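You operate a simulated robot arm through the tools that you are given. There is no shell and no other tool.

Carry out the task below with a simulated robot arm. There is one attempt and no reset: what you move stays moved.

JOB
Put things in order on the door side top. At the end: the teal tape measure (marked "2 m") is in the black tray; the pink dye catcher stands where the orange napkin roll stood; the orange napkin roll stands where the blue napkin roll stood; the blue napkin roll stands where the teal tape measure stood; whatever was shut is shut again. Leave all else as you found it, and nothing knocked over.

The check looks at the end state, three seconds after you hand in, the way a careful person would. Anything else that was tipped, shoved, dropped, spilled or broken makes it a failure. Flat cloth is picked up by pressing the open fingertips on it (5 to 10 N) and closing them slowly along it; thin cloth reads only 2 to 8 mm in the jaws.

ROBOT AND FRAMES
A 6-joint arm with a two-finger parallel gripper, fixed in place. Base frame: the origin is at the foot of the arm, x ahead of it, y to its left, z up; the work surface is at about z = 0. Readings come in mm, degrees, newtons and seconds.
With the tool pointing down near the work surface it reaches from about 120 to 500 mm from the base axis. Its first joint turns from -72.0 to 72.0 degrees. Payload 0.65 kg.
The TCP is the grasp point between the finger pads, 25 mm short of the fingertips. In the tool frame z runs along the fingers and y along their closing line. The gripper opens to 76 mm. The fingers are 18 mm wide and 10 mm thick; the gripper's body (36 by 78 mm) begins 45 mm behind the TCP.
Orientation is that of the tool frame in the base frame, as a unit quaternion [w, x, y, z]. With the fingers straight down and closing along the base's y, the tool's x points along the base's -x, its y along +y and its z along -z.

CONTROLS
- The arm moves only by the tool drive_tool. Its argument "moves" is a list that holds one entry, the list of rows, each a list of 7 numbers: the shift along the tool's x, y, z in mm, then the turn, a rotation vector about the tool's x, y, z in degrees, then the gripper command, from -1 (fully open) to 1 (shut), values between in proportion. In form: [[[tx, ty, tz, ax, ay, az, jaw], ...]]. A call has 1 to 20 rows; each row is the pose to reach, as a shift and turn from the pose commanded when the call began, along the tool's axes at that moment. Rows are played at 5 a second. More than 50 mm and 8.6 degrees between two rows, or a gripper value outside its range, and nothing of the call is played. A pose out of reach is approached as far as the arm can. The call stops where the force on the tool passes 40 N (or 10 N more than at its start, if that is more) or the arm is blocked; 0.2 s more then pass. The fingers move at their own pace (about 108 mm/s each) and stop on an object; they squeeze with about 36 N. The grip force told is the motor's: it shows also when the fingers shut on nothing. Time passes only in rows, and 0.2 s behind the last, so rows that repeat a pose let the fingers close. It gives the time, the measured TCP pose, the force on the tool (base axes), the opening and the grip force at its end, in the units of the frame above (readings bear some noise), with the torque about the TCP (base axes, N m) and any sound that the robot's microphone picked up, and new pictures: "pictures" is both (left out), scene, wrist or none.
- Cameras (640 x 400 px; columns grow to the right, rows downward): "scene" is fixed at [61.1, 270.5, 423.5]; the picture's right is [-0.83, -0.56, 0.00], its down [-0.29, 0.44, -0.85] and it looks along [0.47, -0.71, -0.53] (base axes); focal length 214 px, centre (320, 200). "wrist" rides on the gripper at [58, 11, -81] in the tool frame; the picture's right is [-0.18, 0.98, 0.00], its down [-0.75, -0.14, -0.64] and it looks along [-0.63, -0.12, 0.77] (tool axes); focal length 243 px, centre (320, 200). There is no depth. A picture from a camera that has moved, and an enlarged one, comes with that camera's place and axes in the base frame and with its lens. The place of the scene camera against the robot may be out by one fixed shift of up to 25 mm in any direction.
- inspect(camera, box): a new picture of the part [left, top, right, bottom] of that camera's present view, enlarged. The clock stands still meanwhile.
- sign_off(): hands the job in; it is judged then, once.

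Nothing tells you positions but the pictures and the camera data. Unless the task says otherwise, let go and move clear before handing in.

The tools are called after "Emit:" as name(argument=value, ...) on one line, values as JSON. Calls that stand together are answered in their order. drive_tool: Moves the arm, as the interface text tells. Its arguments: {"type":"object","properties":{"moves":{"type":"array"},"pictures":{"type":"string","enum":["both","scene","wrist","none"]}},"required":["moves"]} The other tools are called the same way: inspect (camera, box) takes an enlarged picture of a part of a camera's view; sign_off () hands the job in.

At the start:

```text
clock: 0.0
ee_pos: [252.4, -71.3, 276.6]
orientation: [0.001, 0.0, 1.0, 0.001]
contact_force: [-0.6, -0.4, 0.2]
wrist_torque: [0.0, 0.0, -0.02]
width: 75.8
grasp_force: 0.1
```

scene: 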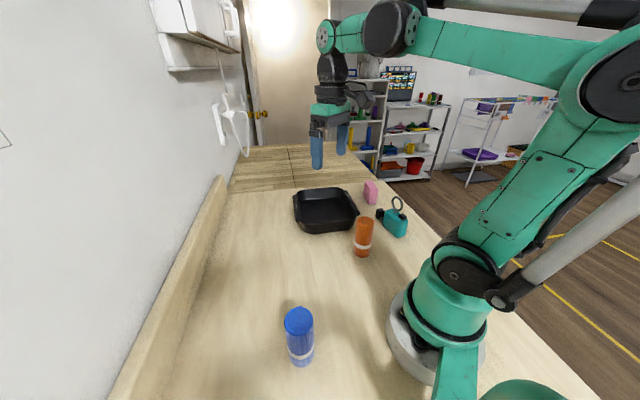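
wrist: 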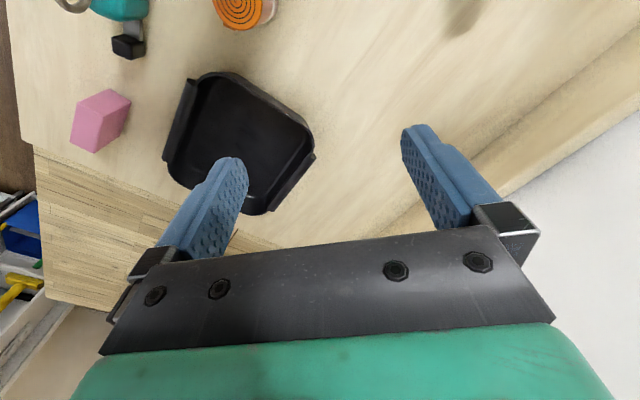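

I see a blue roll on the near left, an orange roll, a teal tape measure with a ring and black part, a pink block and a black tray. I'll take enlarged views before moving anything.

Emit:
inspect(camera="scene", box=[280, 160, 440, 260])

Emit:
inspect(camera="scene", box=[220, 280, 380, 380])

Emit:
inspect(camera="wrist", box=[0, 0, 320, 200])

Emit:
inspect(camera="scene", box=[100, 0, 340, 150])

```text
4.00 times, centred on (360, 210) of scene
camera zoom: at [61.1, 270.5, 423.5], right [-0.83, -0.56, 0.0], down [-0.29, 0.44, -0.85], along [0.47, -0.71, -0.53], focal length 858 px, centre (160, 160)
```

zoom: 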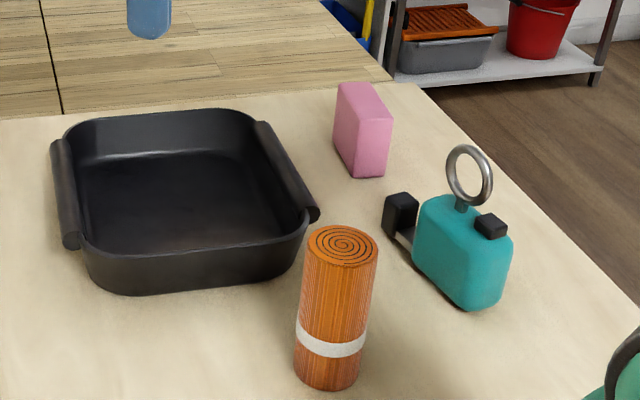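

```text
4.00 times, centred on (300, 330) of scene
camera zoom: at [61.1, 270.5, 423.5], right [-0.83, -0.56, 0.0], down [-0.29, 0.44, -0.85], along [0.47, -0.71, -0.53], focal length 858 px, centre (400, -320)
```

zoom: 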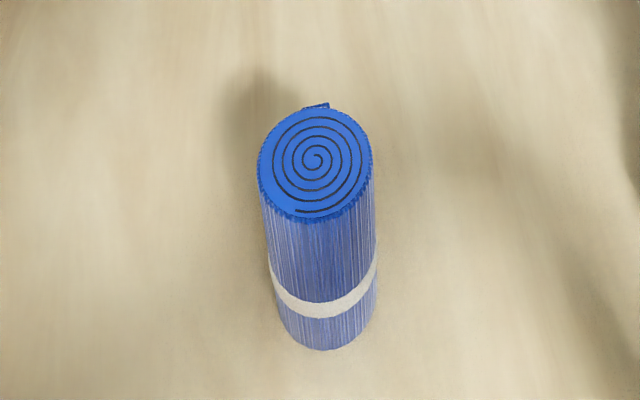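

```text
2.00 times, centred on (160, 100) of wrist
camera zoom: at [193.7, -60.2, 358.2], right [0.18, 0.98, 0.0], down [0.75, -0.14, 0.64], along [0.63, -0.12, -0.76], focal length 485 px, centre (640, 400)
```

zoom: 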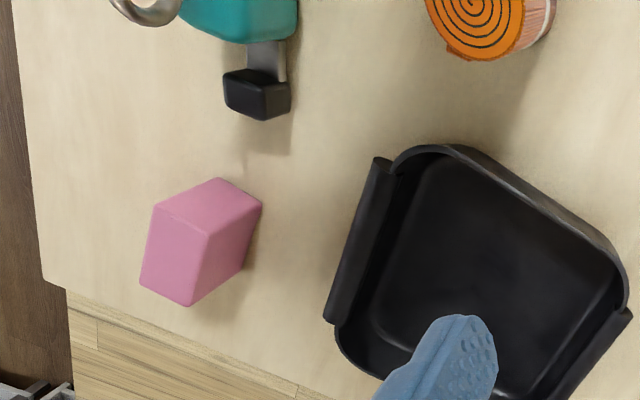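

```text
2.67 times, centred on (220, 75) of scene
camera zoom: at [61.1, 270.5, 423.5], right [-0.83, -0.56, 0.0], down [-0.29, 0.44, -0.85], along [0.47, -0.71, -0.53], focal length 572 px, centre (587, 533)
```

zoom: 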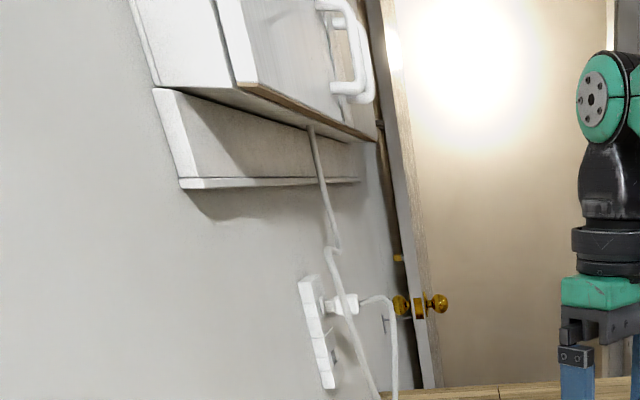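

The top shows the tape (with a hook and ring) at about (155,-265), pink block about (270,-388), orange roll about (190,-135), blue roll about (180,153), and tray about (343,-217). Next I'll swing the wrist camera high above the tape to see it more clearly.

Emit:
drive_tool(moves=[[[9, -11, 4, 0, 0, 8, -1], [18, -22, 8, 0, 0, 16, -1], [27, -33, 12, 0, 0, 24, -1], [36, -44, 16, 0, 0, 32, -1], [45, -55, 20, 0, 0, 40, -1], [54, -66, 24, 0, 0, 48, -1], [63, -77, 28, 0, 0, 56, -1], [72, -88, 32, 0, 0, 64, -1], [81, -99, 36, 0, 0, 72, -1], [90, -110, 40, 0, 0, 80, -1], [97, -120, 46, 0, 0, 88, -1], [97, -125, 46, 0, 0, 90, -1]]])

```text
clock: 2.6
ee_pos: [155.3, -194.7, 231.3]
orientation: [0.0, 0.707, 0.707, 0.001]
contact_force: [-0.2, -0.2, 0.7]
wrist_torque: [0.0, -0.01, -0.01]
width: 76.1
grasp_force: 0.0
camera wrist: at [167.0, -136.8, 312.2], right [0.98, -0.19, 0.0], down [-0.14, -0.75, 0.64], along [-0.12, -0.63, -0.77], focal length 243 px, centre (320, 200)
```

scene: 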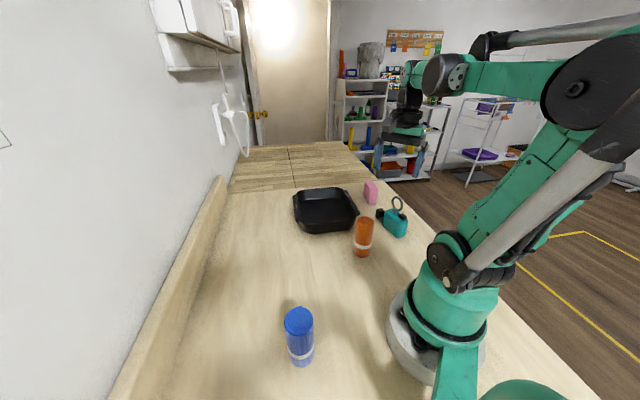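
wrist: 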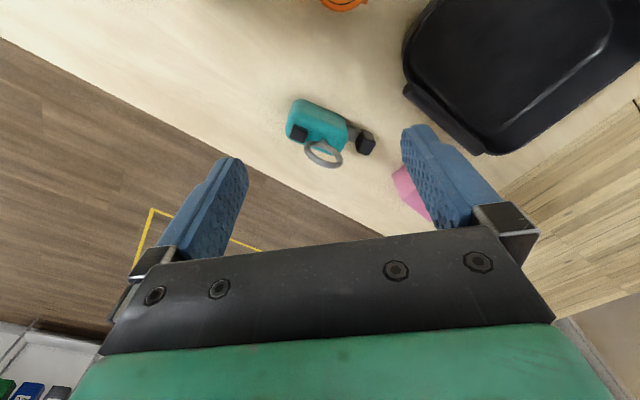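

Emit:
inspect(camera="wrist", box=[260, 70, 420, 170])

Emit:
inspect(camera="wrist", box=[320, 0, 640, 200])

Emit:
inspect(camera="scene", box=[350, 170, 430, 220])

Emit:
inspect(camera="scene", box=[280, 180, 440, 280])

```text
4.00 times, centred on (340, 120) of wrist
camera zoom: at [167.0, -136.8, 312.2], right [0.98, -0.19, 0.0], down [-0.14, -0.75, 0.64], along [-0.12, -0.63, -0.77], focal length 970 px, centre (240, 520)
```

zoom: 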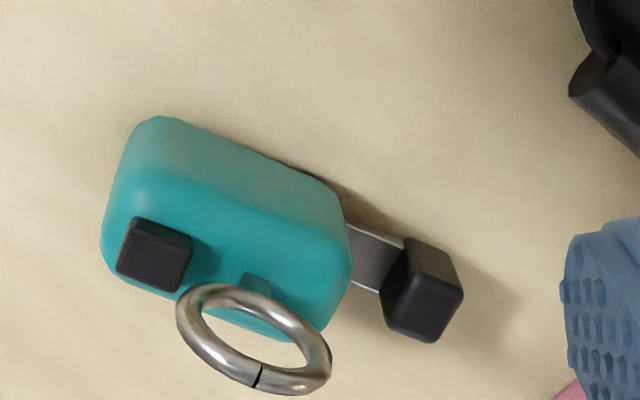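

```text
2.00 times, centred on (480, 100) of wrist
camera zoom: at [167.0, -136.8, 312.2], right [0.98, -0.19, 0.0], down [-0.14, -0.75, 0.64], along [-0.12, -0.63, -0.77], focal length 485 px, centre (0, 400)
```

zoom: 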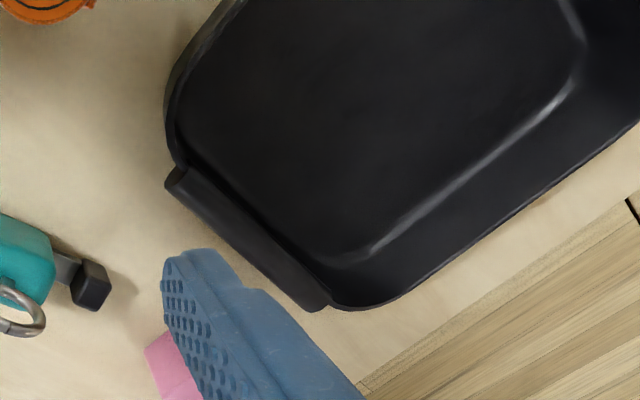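

```text
8.00 times, centred on (390, 195) of scene
camera zoom: at [61.1, 270.5, 423.5], right [-0.83, -0.56, 0.0], down [-0.29, 0.44, -0.85], along [0.47, -0.71, -0.53], focal length 1716 px, centre (-240, 240)
```

zoom: 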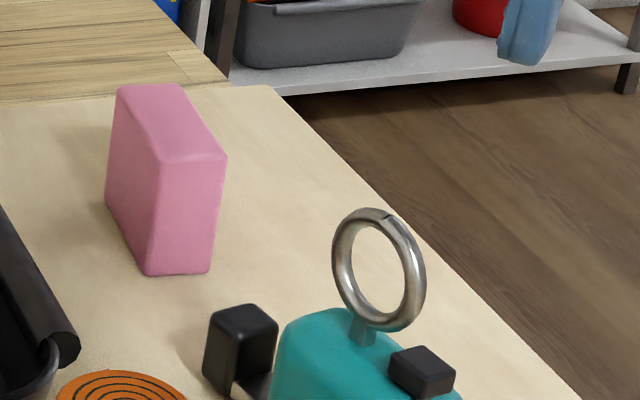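

```text
4.00 times, centred on (360, 230) of scene
camera zoom: at [61.1, 270.5, 423.5], right [-0.83, -0.56, 0.0], down [-0.29, 0.44, -0.85], along [0.47, -0.71, -0.53], focal length 858 px, centre (160, 80)
```

zoom: 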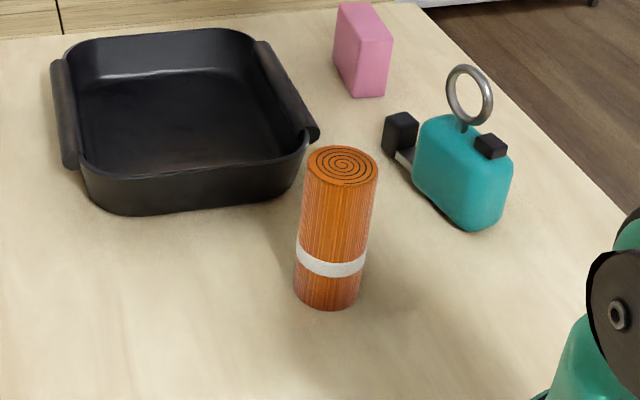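

The tape housing runs along about -27°, with a vertical ring on top reaching perhaps z≈110 and a black button beside it. I'll go over it with the grasp yaw to measure its position and heights more closely.

Emit:
drive_tool(moves=[[[-8, -1, 5, 0, 0, -8, -1], [-16, -1, 10, 0, 0, -16, -1], [-24, -2, 15, 0, 0, -24, -1], [-32, -3, 20, 0, 0, -32, -1], [-40, -3, 25, 0, 0, -40, -1], [-48, -4, 31, 0, 0, -48, -1], [-56, -4, 36, 0, 0, -56, -1], [-63, -5, 41, 0, 0, -62.5, -1], [-63, -5, 41, 0, 0, -62.5, -1]]])

Emit:
inspect(camera="wrist", box=[160, 0, 480, 200])

```text
clock: 4.6
ee_pos: [150.3, -258.7, 189.9]
orientation: [0.001, 0.237, 0.971, 0.0]
contact_force: [-0.3, -0.2, 0.0]
wrist_torque: [0.0, -0.01, -0.01]
width: 75.9
grasp_force: 0.0
camera wrist: at [104.4, -222.5, 270.3], right [0.62, 0.79, 0.0], down [0.6, -0.47, 0.64], along [0.51, -0.4, -0.77], focal length 243 px, centre (320, 200)
```

scene: 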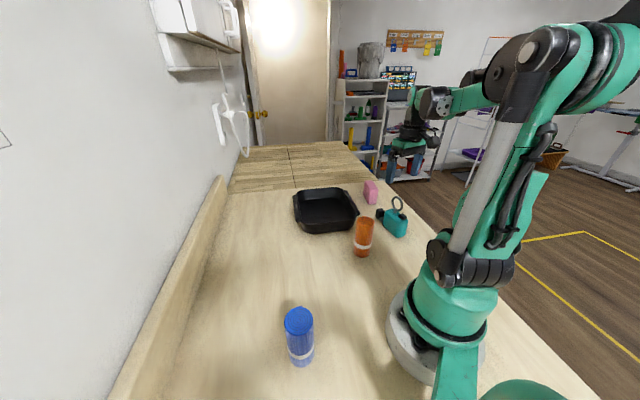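
wrist: 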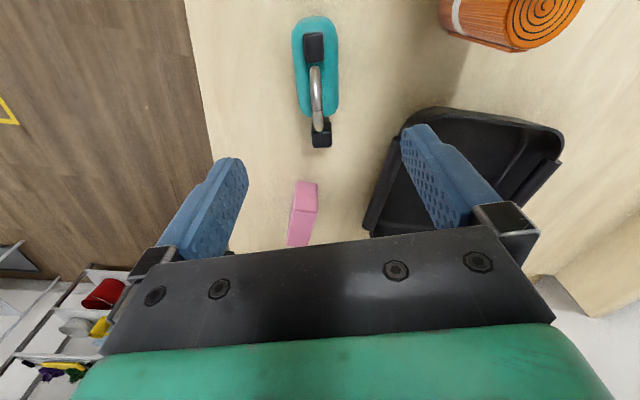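

```text
2.00 times, centred on (320, 100) of wrist
camera zoom: at [104.4, -222.5, 270.3], right [0.62, 0.79, 0.0], down [0.6, -0.47, 0.64], along [0.51, -0.4, -0.77], focal length 485 px, centre (320, 400)
```

zoom: 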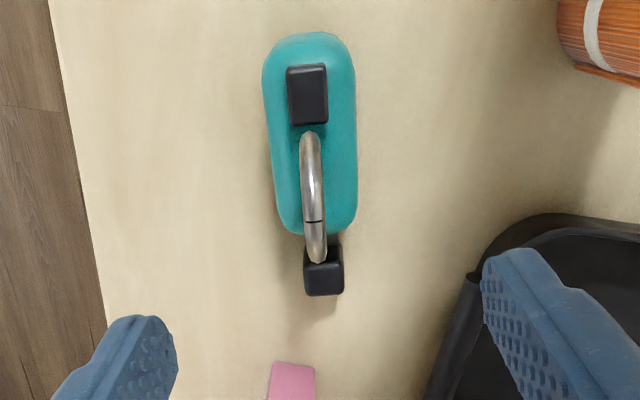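

From two views, the ring centre comes out near (147,-260,91) with about 42 mm diameter, standing in a vertical plane at about -34°, with the housing beneath centred near (143,-255). The ring is in the way of the palm but makes a good handle. I'll line up above it and recheck.

Emit:
drive_tool(moves=[[[0.6, -0.6, 12, 0, 0, 2, -1], [1.2, -1.2, 24, 0, 0, 4, -1], [1.8, -1.8, 36, 0, 0, 6, -1], [2.3, -2.3, 48, 0, 0, 6.5, -1], [2.3, -2.3, 48, 0, 0, 6.5, -1]]])

Emit:
inspect(camera="wrist", box=[160, 0, 480, 200])

Emit:
inspect(camera="scene", box=[350, 140, 450, 240])

```text
clock: 5.8
ee_pos: [147.5, -259.6, 141.1]
orientation: [0.001, 0.292, 0.956, 0.0]
contact_force: [0.7, -0.4, 0.2]
wrist_torque: [-0.01, 0.03, 0.0]
width: 76.1
grasp_force: 0.0
camera wrist: at [104.8, -218.2, 222.4], right [0.7, 0.71, 0.0], down [0.54, -0.54, 0.64], along [0.46, -0.45, -0.77], focal length 243 px, centre (320, 200)
```

scene: 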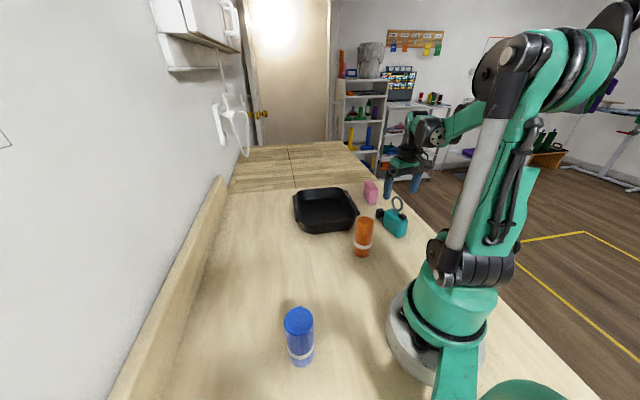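
wrist: 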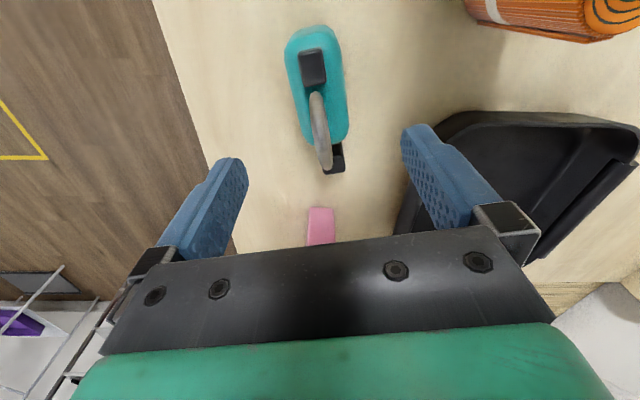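

```text
2.00 times, centred on (320, 100) of wrist
camera zoom: at [104.8, -218.2, 222.4], right [0.7, 0.71, 0.0], down [0.54, -0.54, 0.64], along [0.46, -0.45, -0.77], focal length 485 px, centre (320, 400)
```

zoom: 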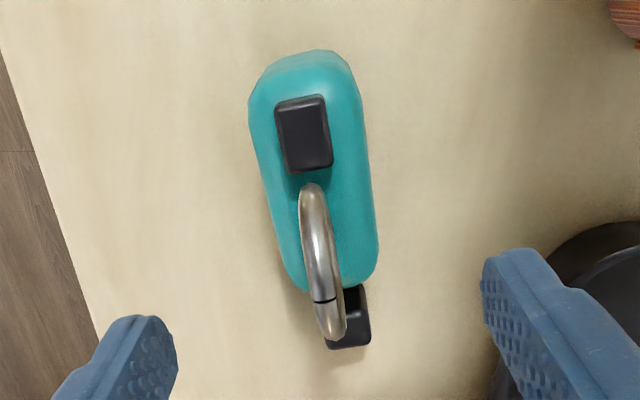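

```text
4.00 times, centred on (400, 190) of scene
camera zoom: at [61.1, 270.5, 423.5], right [-0.83, -0.56, 0.0], down [-0.29, 0.44, -0.85], along [0.47, -0.71, -0.53], focal length 858 px, centre (0, 240)
```

zoom: 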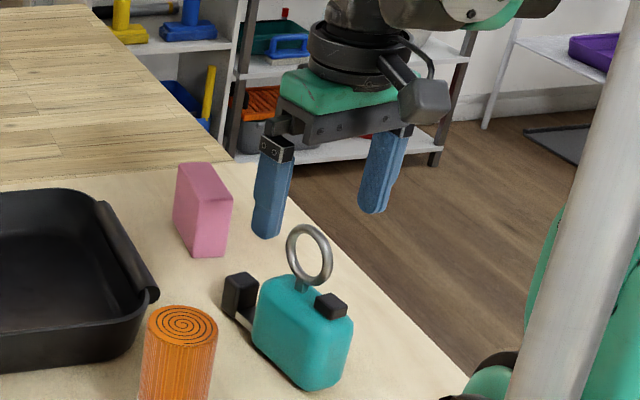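

The check view agrees with the ring estimate, so the gripper is aligned with it. I'll go down 50 mm to ring height and close.

Emit:
drive_tool(moves=[[[0, 0, 15, 0, 0, 0, -1], [0, 0, 30, 0, 0, 0, -1], [0, 0, 42, 0, 0, 0, -1], [0, 0, 51, 0, 0, 0, -1], [0, 0, 51, 0, 0, 0, -1]]])

Emit:
inspect(camera="wrist", box=[160, 0, 480, 200])

Emit:
inspect(camera="scene", box=[350, 140, 450, 240])

```text
clock: 7.0
ee_pos: [146.4, -259.1, 89.8]
orientation: [0.001, 0.292, 0.956, 0.001]
contact_force: [0.2, -0.4, 0.3]
wrist_torque: [-0.02, 0.03, -0.02]
width: 76.2
grasp_force: 0.0
camera wrist: at [103.9, -217.1, 171.7], right [0.7, 0.71, 0.0], down [0.54, -0.54, 0.64], along [0.46, -0.45, -0.77], focal length 243 px, centre (320, 200)
```

scene: 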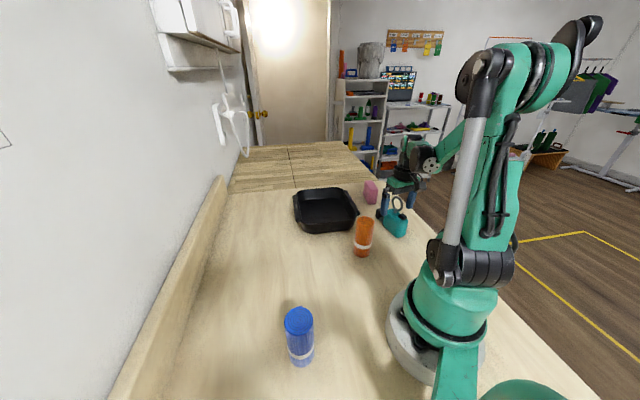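
wrist: 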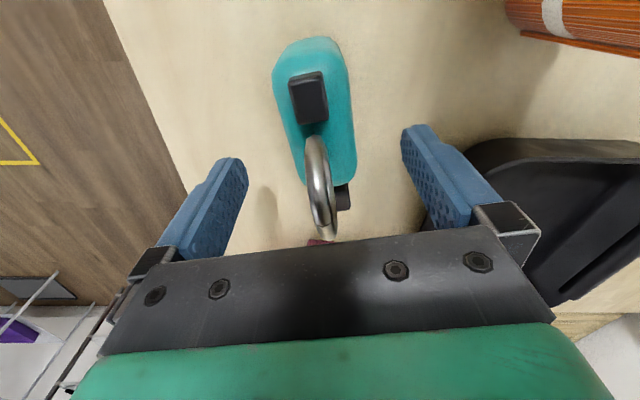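

```text
2.00 times, centred on (320, 100) of wrist
camera zoom: at [103.9, -217.1, 171.7], right [0.7, 0.71, 0.0], down [0.54, -0.54, 0.64], along [0.46, -0.45, -0.77], focal length 485 px, centre (320, 400)
```

zoom: 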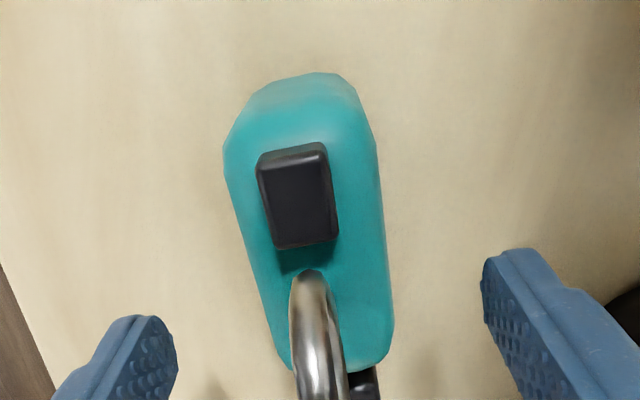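

```text
4.00 times, centred on (400, 190) of scene
camera zoom: at [61.1, 270.5, 423.5], right [-0.83, -0.56, 0.0], down [-0.29, 0.44, -0.85], along [0.47, -0.71, -0.53], focal length 858 px, centre (0, 240)
```

zoom: 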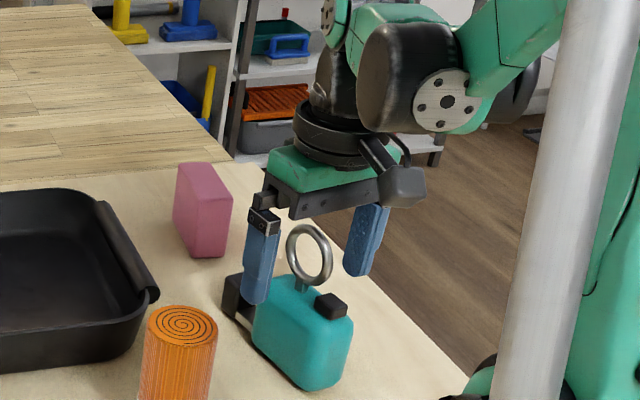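

The ring sits centred between the pads, so I'll close on it now.

Emit:
drive_tool(moves=[[[0, 0, 0, 0, 0, 0, 0], [0, 0, 0, 0, 0, 0, 0.5], [0, 0, 0, 0, 0, 0, 1], [0, 0, 0, 0, 0, 0, 1], [0, 0, 0, 0, 0, 0, 1]]])

Emit:
inspect(camera="scene", box=[350, 140, 450, 240])

```text
clock: 8.2
ee_pos: [146.6, -257.8, 90.6]
orientation: [0.001, 0.292, 0.956, 0.0]
contact_force: [-0.5, -0.1, 0.3]
wrist_torque: [0.0, 0.01, -0.03]
width: 6.7
grasp_force: 29.4
camera wrist: at [104.0, -217.1, 171.8], right [0.7, 0.71, 0.0], down [0.54, -0.54, 0.64], along [0.46, -0.45, -0.77], focal length 243 px, centre (320, 200)
```

scene: 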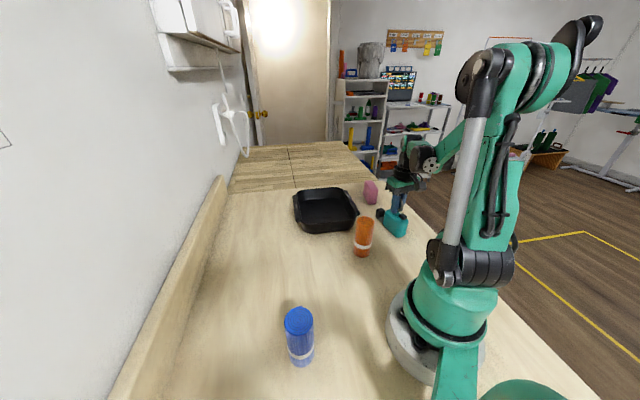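
wrist: 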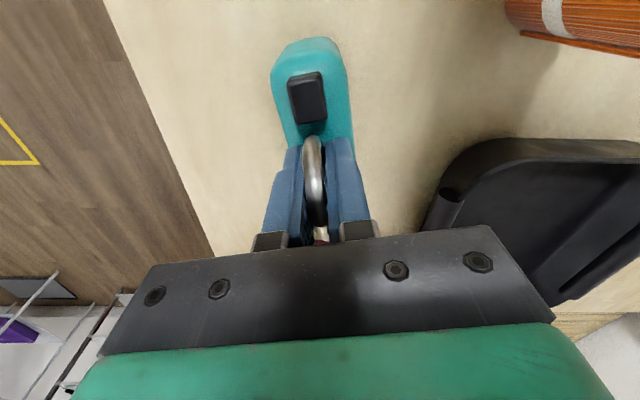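

```text
4.00 times, centred on (400, 190) of scene
camera zoom: at [61.1, 270.5, 423.5], right [-0.83, -0.56, 0.0], down [-0.29, 0.44, -0.85], along [0.47, -0.71, -0.53], focal length 858 px, centre (0, 240)
```

zoom: 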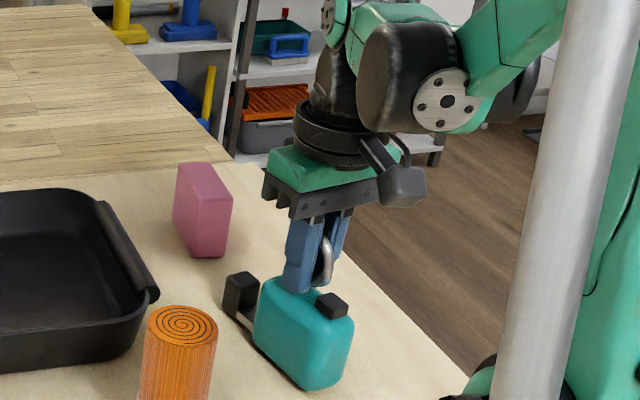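

The ring is held (6.7 mm, 29 N). I'll lift in steps and check that the tape hangs steady.

Emit:
drive_tool(moves=[[[0, 0, -5, 0, 0, 0, 1], [0, 0, -10, 0, 0, 0, 1], [0, 0, -18, 0, 0, 0, 1], [0, 0, -26, 0, 0, 0, 1], [0, 0, -26, 0, 0, 0, 1]]])

Emit:
inspect(camera="scene", box=[350, 140, 450, 240])

```text
clock: 9.4
ee_pos: [146.6, -259.2, 117.0]
orientation: [0.001, 0.293, 0.956, 0.001]
contact_force: [0.3, 0.3, -2.4]
wrist_torque: [0.01, 0.02, -0.01]
width: 6.6
grasp_force: 29.4
camera wrist: at [104.8, -218.3, 197.9], right [0.7, 0.71, 0.0], down [0.54, -0.54, 0.64], along [0.46, -0.45, -0.77], focal length 243 px, centre (320, 200)
```

scene: 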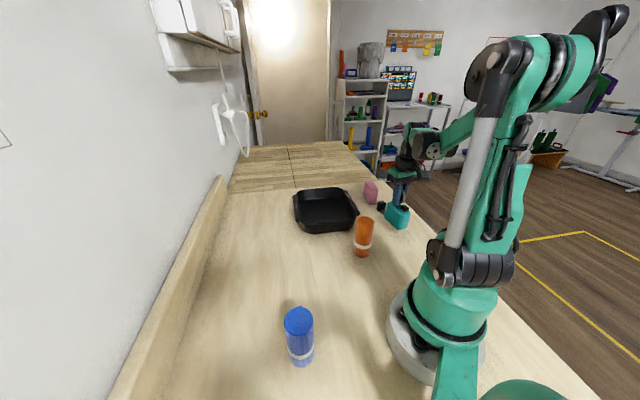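
wrist: 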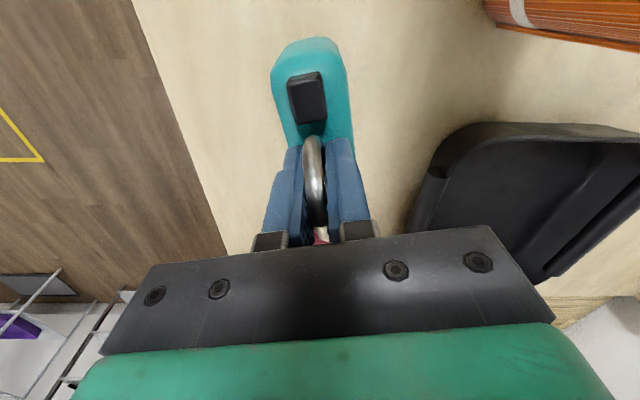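

```text
4.00 times, centred on (400, 190) of scene
camera zoom: at [61.1, 270.5, 423.5], right [-0.83, -0.56, 0.0], down [-0.29, 0.44, -0.85], along [0.47, -0.71, -0.53], focal length 858 px, centre (0, 240)
```

zoom: 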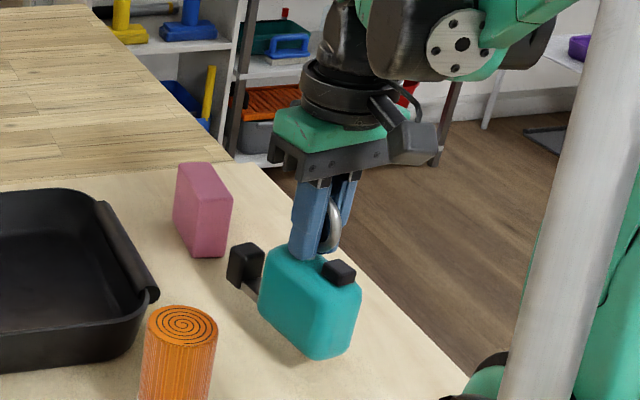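

The tape hangs level and weighs about 0.24 kg. I'll raise it to about 190 mm, carry it over the tray (centre near (358,-215), diagonal along x) and turn it along that diagonal.

Emit:
drive_tool(moves=[[[0, 0, -15, 0, 0, 0, 1], [0, 0, -30, 0, 0, 0, 1], [0, 0, -45, 0, 0, 0, 1], [0, 0, -60, 0, 0, 0, 1], [0, 0, -75, 0, 0, 0, 1], [-12, 12, -75, 0, 0, -3, 1], [-24, 25, -75, 0, 0, -6, 1], [-36, 37, -75, 0, 0, -9, 1], [-48, 50, -75, 0, 0, -12, 1], [-60, 62, -75, 0, 0, -15, 1], [-72, 75, -75, 0, 0, -18, 1], [-84, 87, -75, 0, 0, -21, 1], [-96, 100, -75, 0, 0, -24, 1], [-108, 113, -75, 0, 0, -27, 1], [-120, 125, -75, 0, 0, -29, 1], [-130, 136, -75, 0, 0, -29, 1], [-137, 143, -75, 0, 0, -29, 1], [-140, 146.7, -75, 0, 0, -29, 1], [-140, 146.7, -75, 0, 0, -29, 1]]])

Emit:
inspect(camera="scene", box=[270, 130, 430, 230])

```text
clock: 13.4
ee_pos: [345.5, -216.1, 192.4]
orientation: [0.001, 0.044, 0.999, 0.001]
contact_force: [-1.0, 0.1, -2.2]
wrist_torque: [0.01, 0.0, -0.01]
width: 6.7
grasp_force: 28.6
camera wrist: at [287.7, -200.1, 273.1], right [0.27, 0.96, 0.0], down [0.74, -0.21, 0.64], along [0.62, -0.17, -0.76], focal length 243 px, centre (320, 200)
```

scene: 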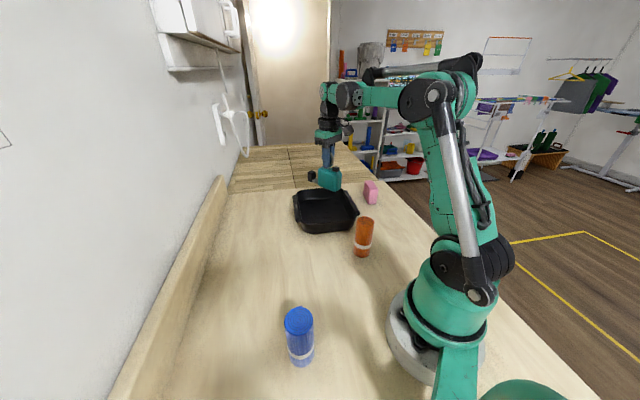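
wrist: 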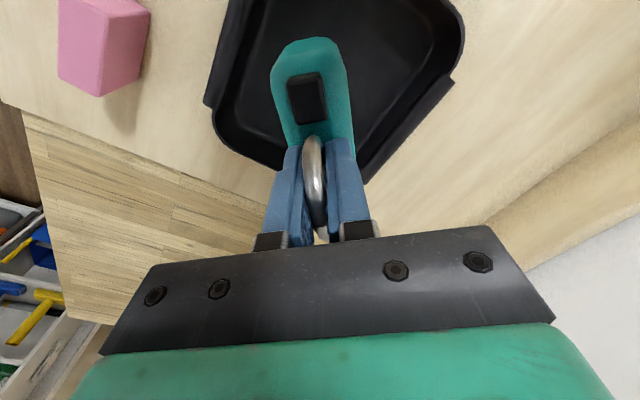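

```text
4.00 times, centred on (350, 180) of scene
camera zoom: at [61.1, 270.5, 423.5], right [-0.83, -0.56, 0.0], down [-0.29, 0.44, -0.85], along [0.47, -0.71, -0.53], focal length 858 px, centre (200, 280)
```

zoom: 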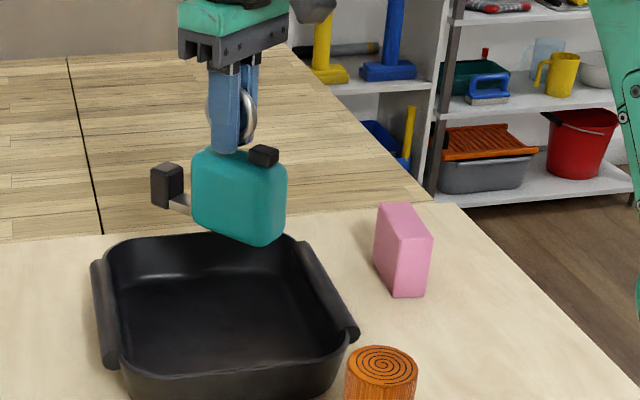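

Emit:
inspect(camera="wrist", box=[190, 0, 510, 200])

```text
2.00 times, centred on (350, 100) of wrist
camera zoom: at [287.7, -200.1, 273.1], right [0.27, 0.96, 0.0], down [0.74, -0.21, 0.64], along [0.62, -0.17, -0.76], focal length 485 px, centre (260, 400)
```

zoom: 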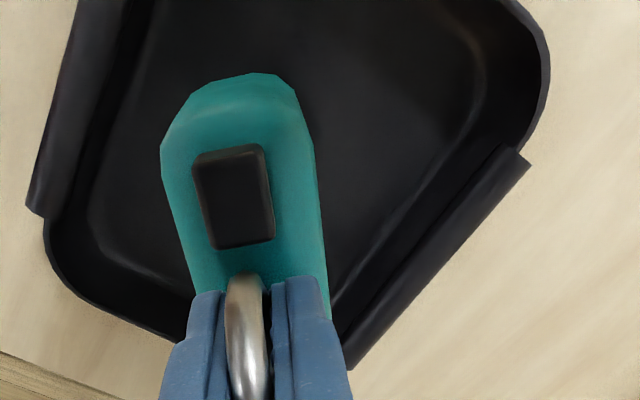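

The tray centre works out near (354,-211), with its corners along the x and y axes, so there is plenty of floor room along the diagonal. I'll centre the tape there and lower it to just above the tray floor.

Emit:
drive_tool(moves=[[[3, 3, 0, 0, 0, 0, 1], [6.5, 5.4, 0, 0, 0, 0, 1], [6.5, 5.4, 15, 0, 0, 0, 1], [6.5, 5.4, 30, 0, 0, 0, 1], [6.5, 5.4, 45, 0, 0, 0, 1], [6.5, 5.4, 60, 0, 0, 0, 1], [6.5, 5.4, 75, 0, 0, 0, 1], [6.5, 5.4, 88, 0, 0, 0, 1], [6.5, 5.4, 88, 0, 0, 0, 1]]])

Emit:
inspect(camera="scene", box=[270, 150, 430, 250])

Emit:
inspect(camera="wrist", box=[160, 0, 480, 200])

```text
clock: 15.4
ee_pos: [339.6, -211.5, 104.0]
orientation: [0.001, 0.044, 0.999, 0.001]
contact_force: [-0.3, 0.2, -1.3]
wrist_torque: [0.0, -0.01, 0.0]
width: 6.6
grasp_force: 29.6
camera wrist: at [282.3, -194.3, 185.1], right [0.27, 0.96, 0.0], down [0.74, -0.21, 0.64], along [0.62, -0.17, -0.76], focal length 243 px, centre (320, 200)
```

scene: 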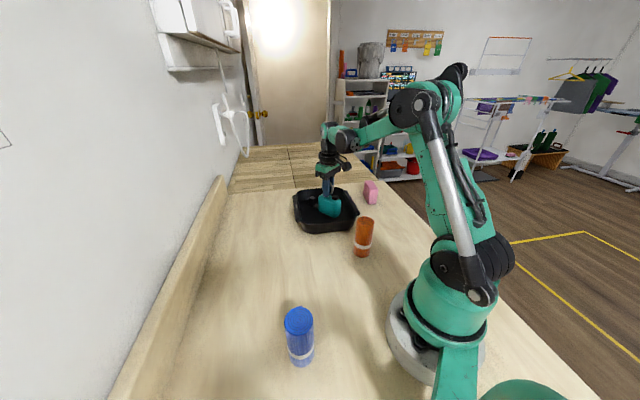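
wrist: 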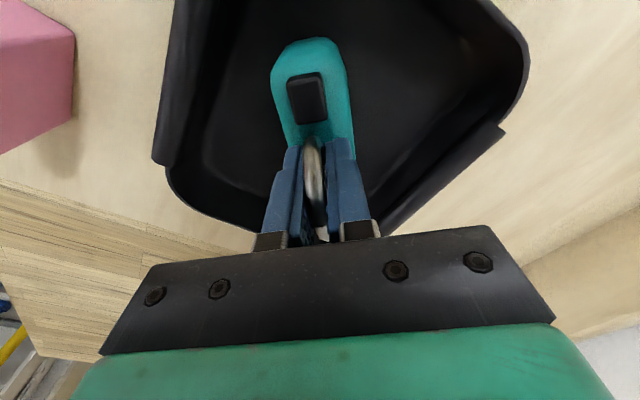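

```text
4.00 times, centred on (350, 200) of scene
camera zoom: at [61.1, 270.5, 423.5], right [-0.83, -0.56, 0.0], down [-0.29, 0.44, -0.85], along [0.47, -0.71, -0.53], focal length 858 px, centre (200, 200)
```

zoom: 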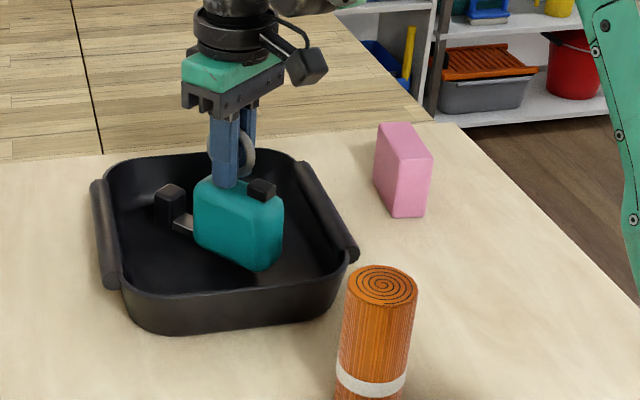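

```text
2.00 times, centred on (320, 100) of wrist
camera zoom: at [282.3, -194.3, 185.1], right [0.27, 0.96, 0.0], down [0.74, -0.21, 0.64], along [0.62, -0.17, -0.76], focal length 485 px, centre (320, 400)
```

zoom: 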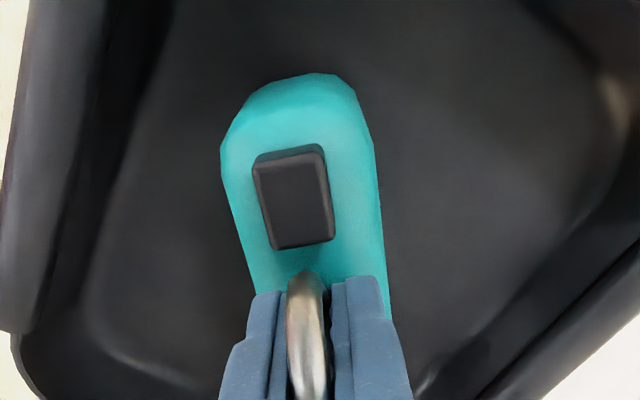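

The tape hangs well inside the tray and clear of the walls. I'll lower it slowly and watch the force for contact.

Emit:
drive_tool(moves=[[[0, 0, 2, 0, 0, 0, 1], [0, 0, 4, 0, 0, 0, 1], [0, 0, 6, 0, 0, 0, 1], [0, 0, 8, 0, 0, 0, 1], [0, 0, 8, 0, 0, 0, 1]]], pictures="none")

```text
clock: 16.6
ee_pos: [339.1, -209.5, 96.6]
orientation: [0.002, 0.043, 0.999, 0.001]
contact_force: [0.8, 0.8, -2.3]
wrist_torque: [0.02, -0.02, -0.03]
width: 6.7
grasp_force: 29.7
```

I see no contact yet at z≈96.6, with the tape still hanging. I'll keep going down in 1 mm steps.

Emit:
drive_tool(moves=[[[0, 0, 1, 0, 0, 0, 1], [0, 0, 2, 0, 0, 0, 1], [0, 0, 2, 0, 0, 0, 1]]], pictures="none")

Emit:
drive_tool(moves=[[[0, 0, 0.7, 0, 0, 0, 1], [0, 0, 1.4, 0, 0, 0, 1], [0, 0, 1.4, 0, 0, 0, 1]]], pictures="none")

```text
clock: 17.4
ee_pos: [338.5, -210.6, 94.8]
orientation: [0.001, 0.043, 0.999, 0.001]
contact_force: [1.0, 0.9, 22.2]
wrist_torque: [-0.01, 0.09, -0.03]
width: 6.9
grasp_force: 29.1
```

```text
clock: 18.2
ee_pos: [339.6, -211.1, 93.0]
orientation: [0.001, 0.044, 0.999, 0.001]
contact_force: [-5.3, 3.5, 20.0]
wrist_torque: [0.15, 0.25, -0.02]
width: 6.6
grasp_force: 29.0
```

Contact with the tray floor came at about z=95, and I pressed slightly beyond it. I'll ease back up to relieve the force, then check before releasing.

Emit:
drive_tool(moves=[[[0, 0, -0.7, 0, 0, 0, 1], [0, 0, -1.4, 0, 0, 0, 1], [0, 0, -1.9, 0, 0, 0, 1], [0, 0, -1.9, 0, 0, 0, 1]]])

Emit:
inspect(camera="scene", box=[270, 150, 430, 250])

```text
clock: 19.2
ee_pos: [339.2, -210.6, 95.2]
orientation: [0.0, 0.044, 0.999, 0.0]
contact_force: [-0.4, 0.2, -1.5]
wrist_torque: [0.01, 0.0, 0.0]
width: 6.6
grasp_force: 29.4
camera wrist: at [282.3, -194.1, 176.0], right [0.27, 0.96, 0.0], down [0.74, -0.21, 0.64], along [0.62, -0.17, -0.76], focal length 243 px, centre (320, 200)
```

scene: 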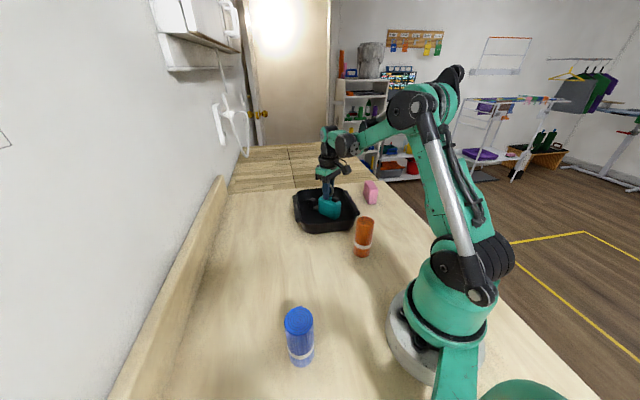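
wrist: 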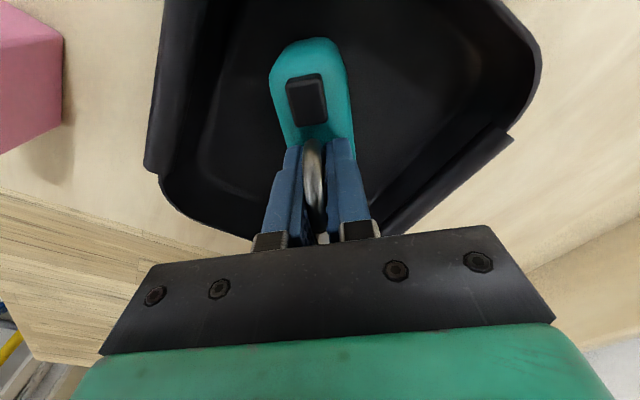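

```text
4.00 times, centred on (350, 200) of scene
camera zoom: at [61.1, 270.5, 423.5], right [-0.83, -0.56, 0.0], down [-0.29, 0.44, -0.85], along [0.47, -0.71, -0.53], focal length 858 px, centre (200, 200)
```

zoom: 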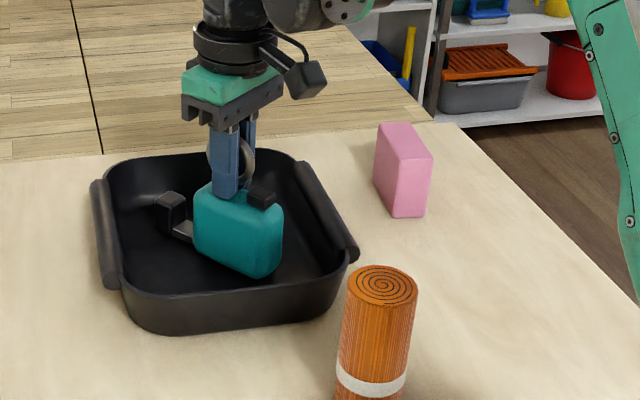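

The tape is upright and just touching the floor. I'll come down half a millimetre and open gently.

Emit:
drive_tool(moves=[[[0, 0, 0.6, 0, 0, 0, 1], [0, 0, 0.6, 0, 0, 0, 0.7], [0, 0, 0.6, 0, 0, 0, 0.4], [0, 0, 0.6, 0, 0, 0, 0], [0, 0, 0.6, 0, 0, 0, 0]]])

Emit:
inspect(camera="scene", box=[270, 150, 430, 250])

```text
clock: 20.4
ee_pos: [339.7, -211.1, 94.0]
orientation: [0.001, 0.043, 0.999, 0.001]
contact_force: [0.1, -0.6, 0.1]
wrist_torque: [0.0, 0.02, 0.03]
width: 38.2
grasp_force: 0.1
camera wrist: at [282.7, -194.4, 175.4], right [0.27, 0.96, 0.0], down [0.74, -0.21, 0.64], along [0.62, -0.17, -0.76], focal length 243 px, centre (320, 200)
```

scene: 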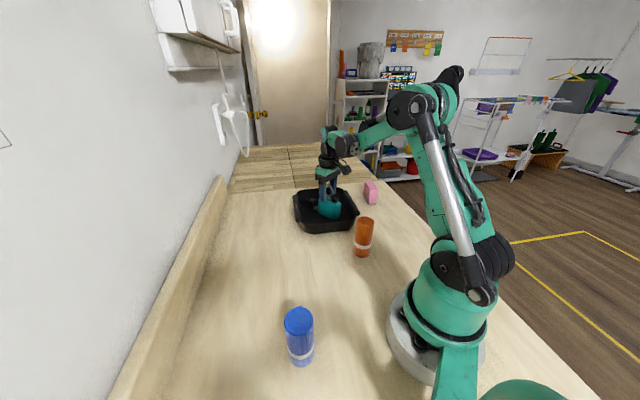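
wrist: 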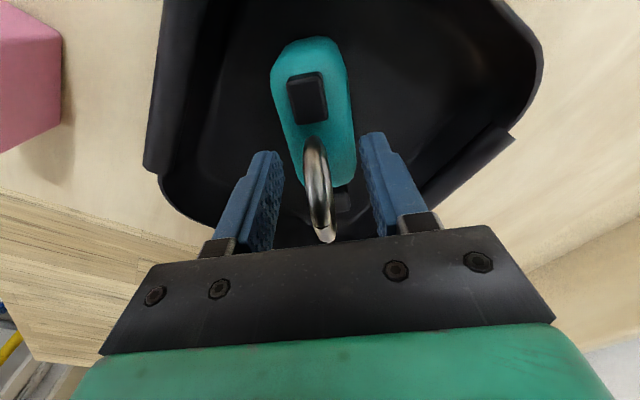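

```text
4.00 times, centred on (350, 200) of scene
camera zoom: at [61.1, 270.5, 423.5], right [-0.83, -0.56, 0.0], down [-0.29, 0.44, -0.85], along [0.47, -0.71, -0.53], focal length 858 px, centre (200, 200)
```

zoom: 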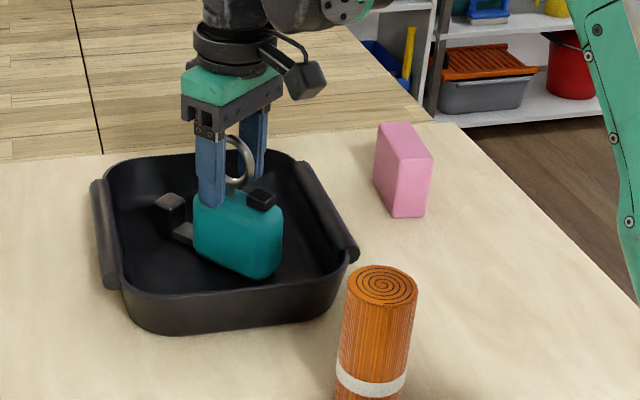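

The tape stands free on the tray floor. I'll raise the gripper clear and go over the orange roll to measure exactly where it stands.

Emit:
drive_tool(moves=[[[0, 0, -15, 0, 0, 0, 0], [0, 0, -35, 0, 0, 0, 0], [0, 0, -55, 0, 0, 0, -1], [0, 0, -80, 0, 0, 0, -1], [0, 0, -105, 0, 0, 0, -1], [0, 0, -120, 0, 0, 0, -1], [20, 8, -120, 0, 0, 4, -1], [40, 16, -120, 0, 0, 8, -1], [60, 24, -120, 0, 0, 12, -1], [80, 32, -120, 0, 0, 16, -1], [100, 40, -120, 0, 0, 20, -1], [120, 48, -120, 0, 0, 24, -1], [140, 56, -120, 0, 0, 28, -1], [155, 62.7, -120, 0, 0, 30, -1], [155, 62.7, -120, 0, 0, 30, -1]]])

Emit:
inspect(camera="wrist", box=[160, 0, 480, 200])

Emit:
inspect(camera="scene", box=[270, 150, 430, 250])

```text
clock: 23.6
ee_pos: [191.2, -135.0, 213.1]
orientation: [0.0, 0.3, 0.954, 0.001]
contact_force: [0.4, 0.1, 0.2]
wrist_torque: [0.03, 0.01, -0.01]
width: 75.8
grasp_force: 0.1
camera wrist: at [149.9, -92.9, 294.3], right [0.71, 0.7, 0.0], down [0.53, -0.55, 0.64], along [0.45, -0.46, -0.77], focal length 243 px, centre (320, 200)
```

scene: 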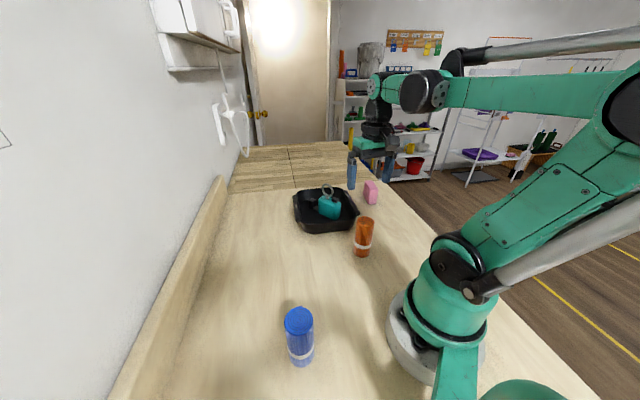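
wrist: 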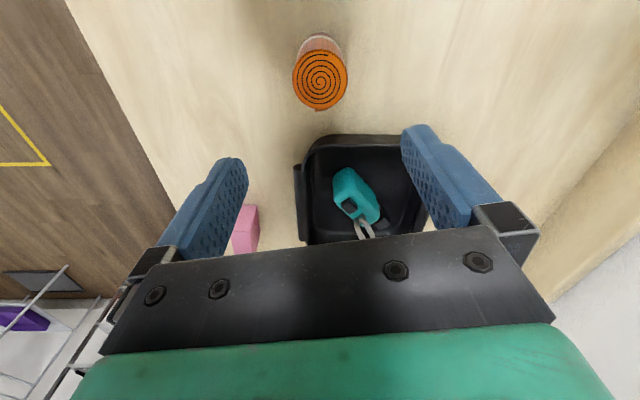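

```text
2.00 times, centred on (320, 100) of wrist
camera zoom: at [149.9, -92.9, 294.3], right [0.71, 0.7, 0.0], down [0.53, -0.55, 0.64], along [0.45, -0.46, -0.77], focal length 485 px, centre (320, 400)
```

zoom: 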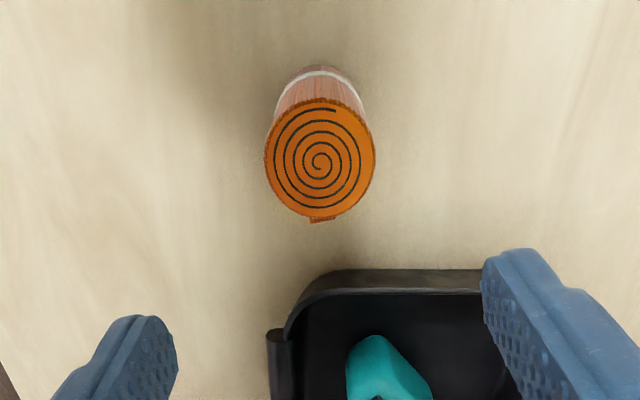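

```text
4.00 times, centred on (350, 200) of scene
camera zoom: at [61.1, 270.5, 423.5], right [-0.83, -0.56, 0.0], down [-0.29, 0.44, -0.85], along [0.47, -0.71, -0.53], focal length 858 px, centre (200, 200)
```

zoom: 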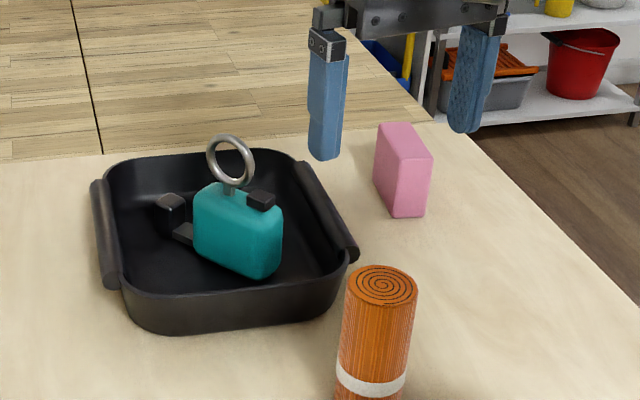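

The tape stands upright in the tray. The orange roll is about 43 mm wide and 90 mm tall, centred near (185.5,-128). I'll swing over to the blue roll, estimated near (175,134).

Emit:
drive_tool(moves=[[[12, 15, 0, 0, 0, -5, -1], [24, 30, 0, 0, 0, -10, -1], [36, 45, 0, 0, 0, -15, -1], [48, 60, 0, 0, 0, -20, -1], [60, 75, 0, 0, 0, -25, -1], [72, 91, 0, 0, 0, -31, -1], [84, 106, 0, 0, 0, -36, -1], [96, 121, 0, 0, 0, -41, -1], [108, 136, 0, 0, 0, -46, -1], [120, 151, 0, 0, 0, -51, -1], [132, 167, 0, 0, 0, -57, -1], [144, 182, 0, 0, 0, -62, -1], [156, 197, 0, 0, 0, -67, -1], [167, 211.4, 0, 0, 0, -72, -1], [167, 211.4, 0, 0, 0, -72, -1]]])

Emit:
inspect(camera="wrist", box=[160, 0, 480, 200])

```text
clock: 26.8
ee_pos: [177.5, 134.0, 213.1]
orientation: [0.001, -0.318, 0.948, 0.0]
contact_force: [0.0, -0.1, -1.3]
wrist_torque: [-0.03, 0.02, 0.03]
width: 76.0
grasp_force: 0.0
camera wrist: at [123.4, 108.2, 294.8], right [-0.45, 0.9, 0.0], down [0.68, 0.34, 0.64], along [0.58, 0.29, -0.76], focal length 243 px, centre (320, 200)
```

scene: 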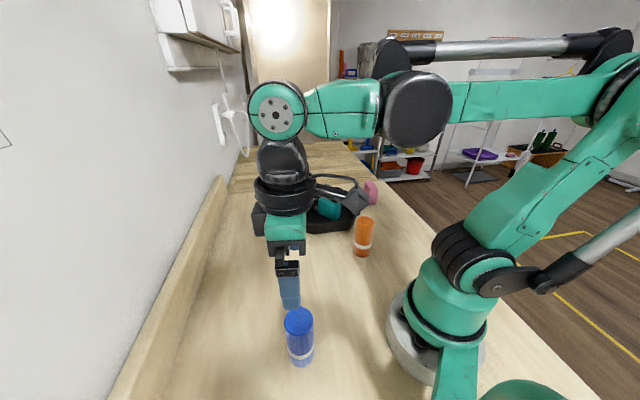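
wrist: 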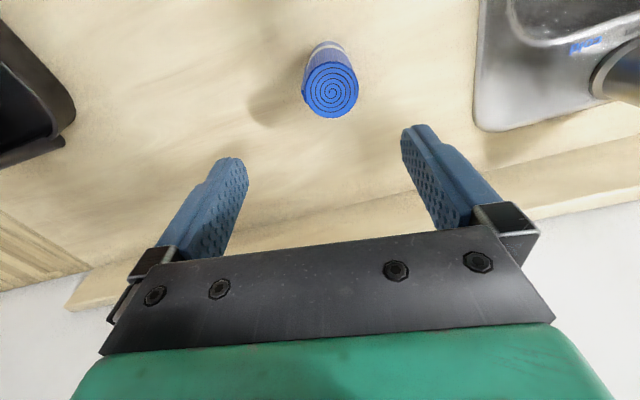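

```text
2.00 times, centred on (320, 100) of wrist
camera zoom: at [123.4, 108.2, 294.8], right [-0.45, 0.9, 0.0], down [0.68, 0.34, 0.64], along [0.58, 0.29, -0.76], focal length 485 px, centre (320, 400)
```

zoom: 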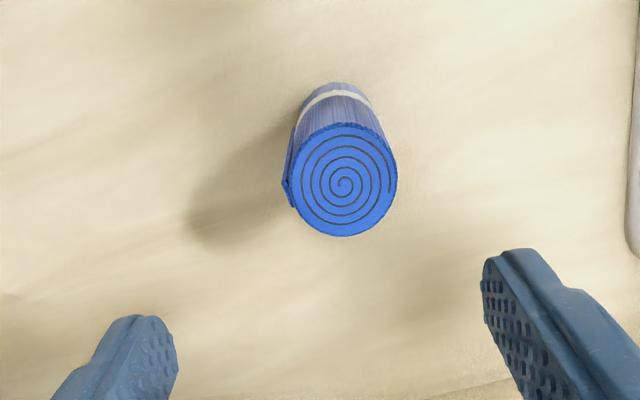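

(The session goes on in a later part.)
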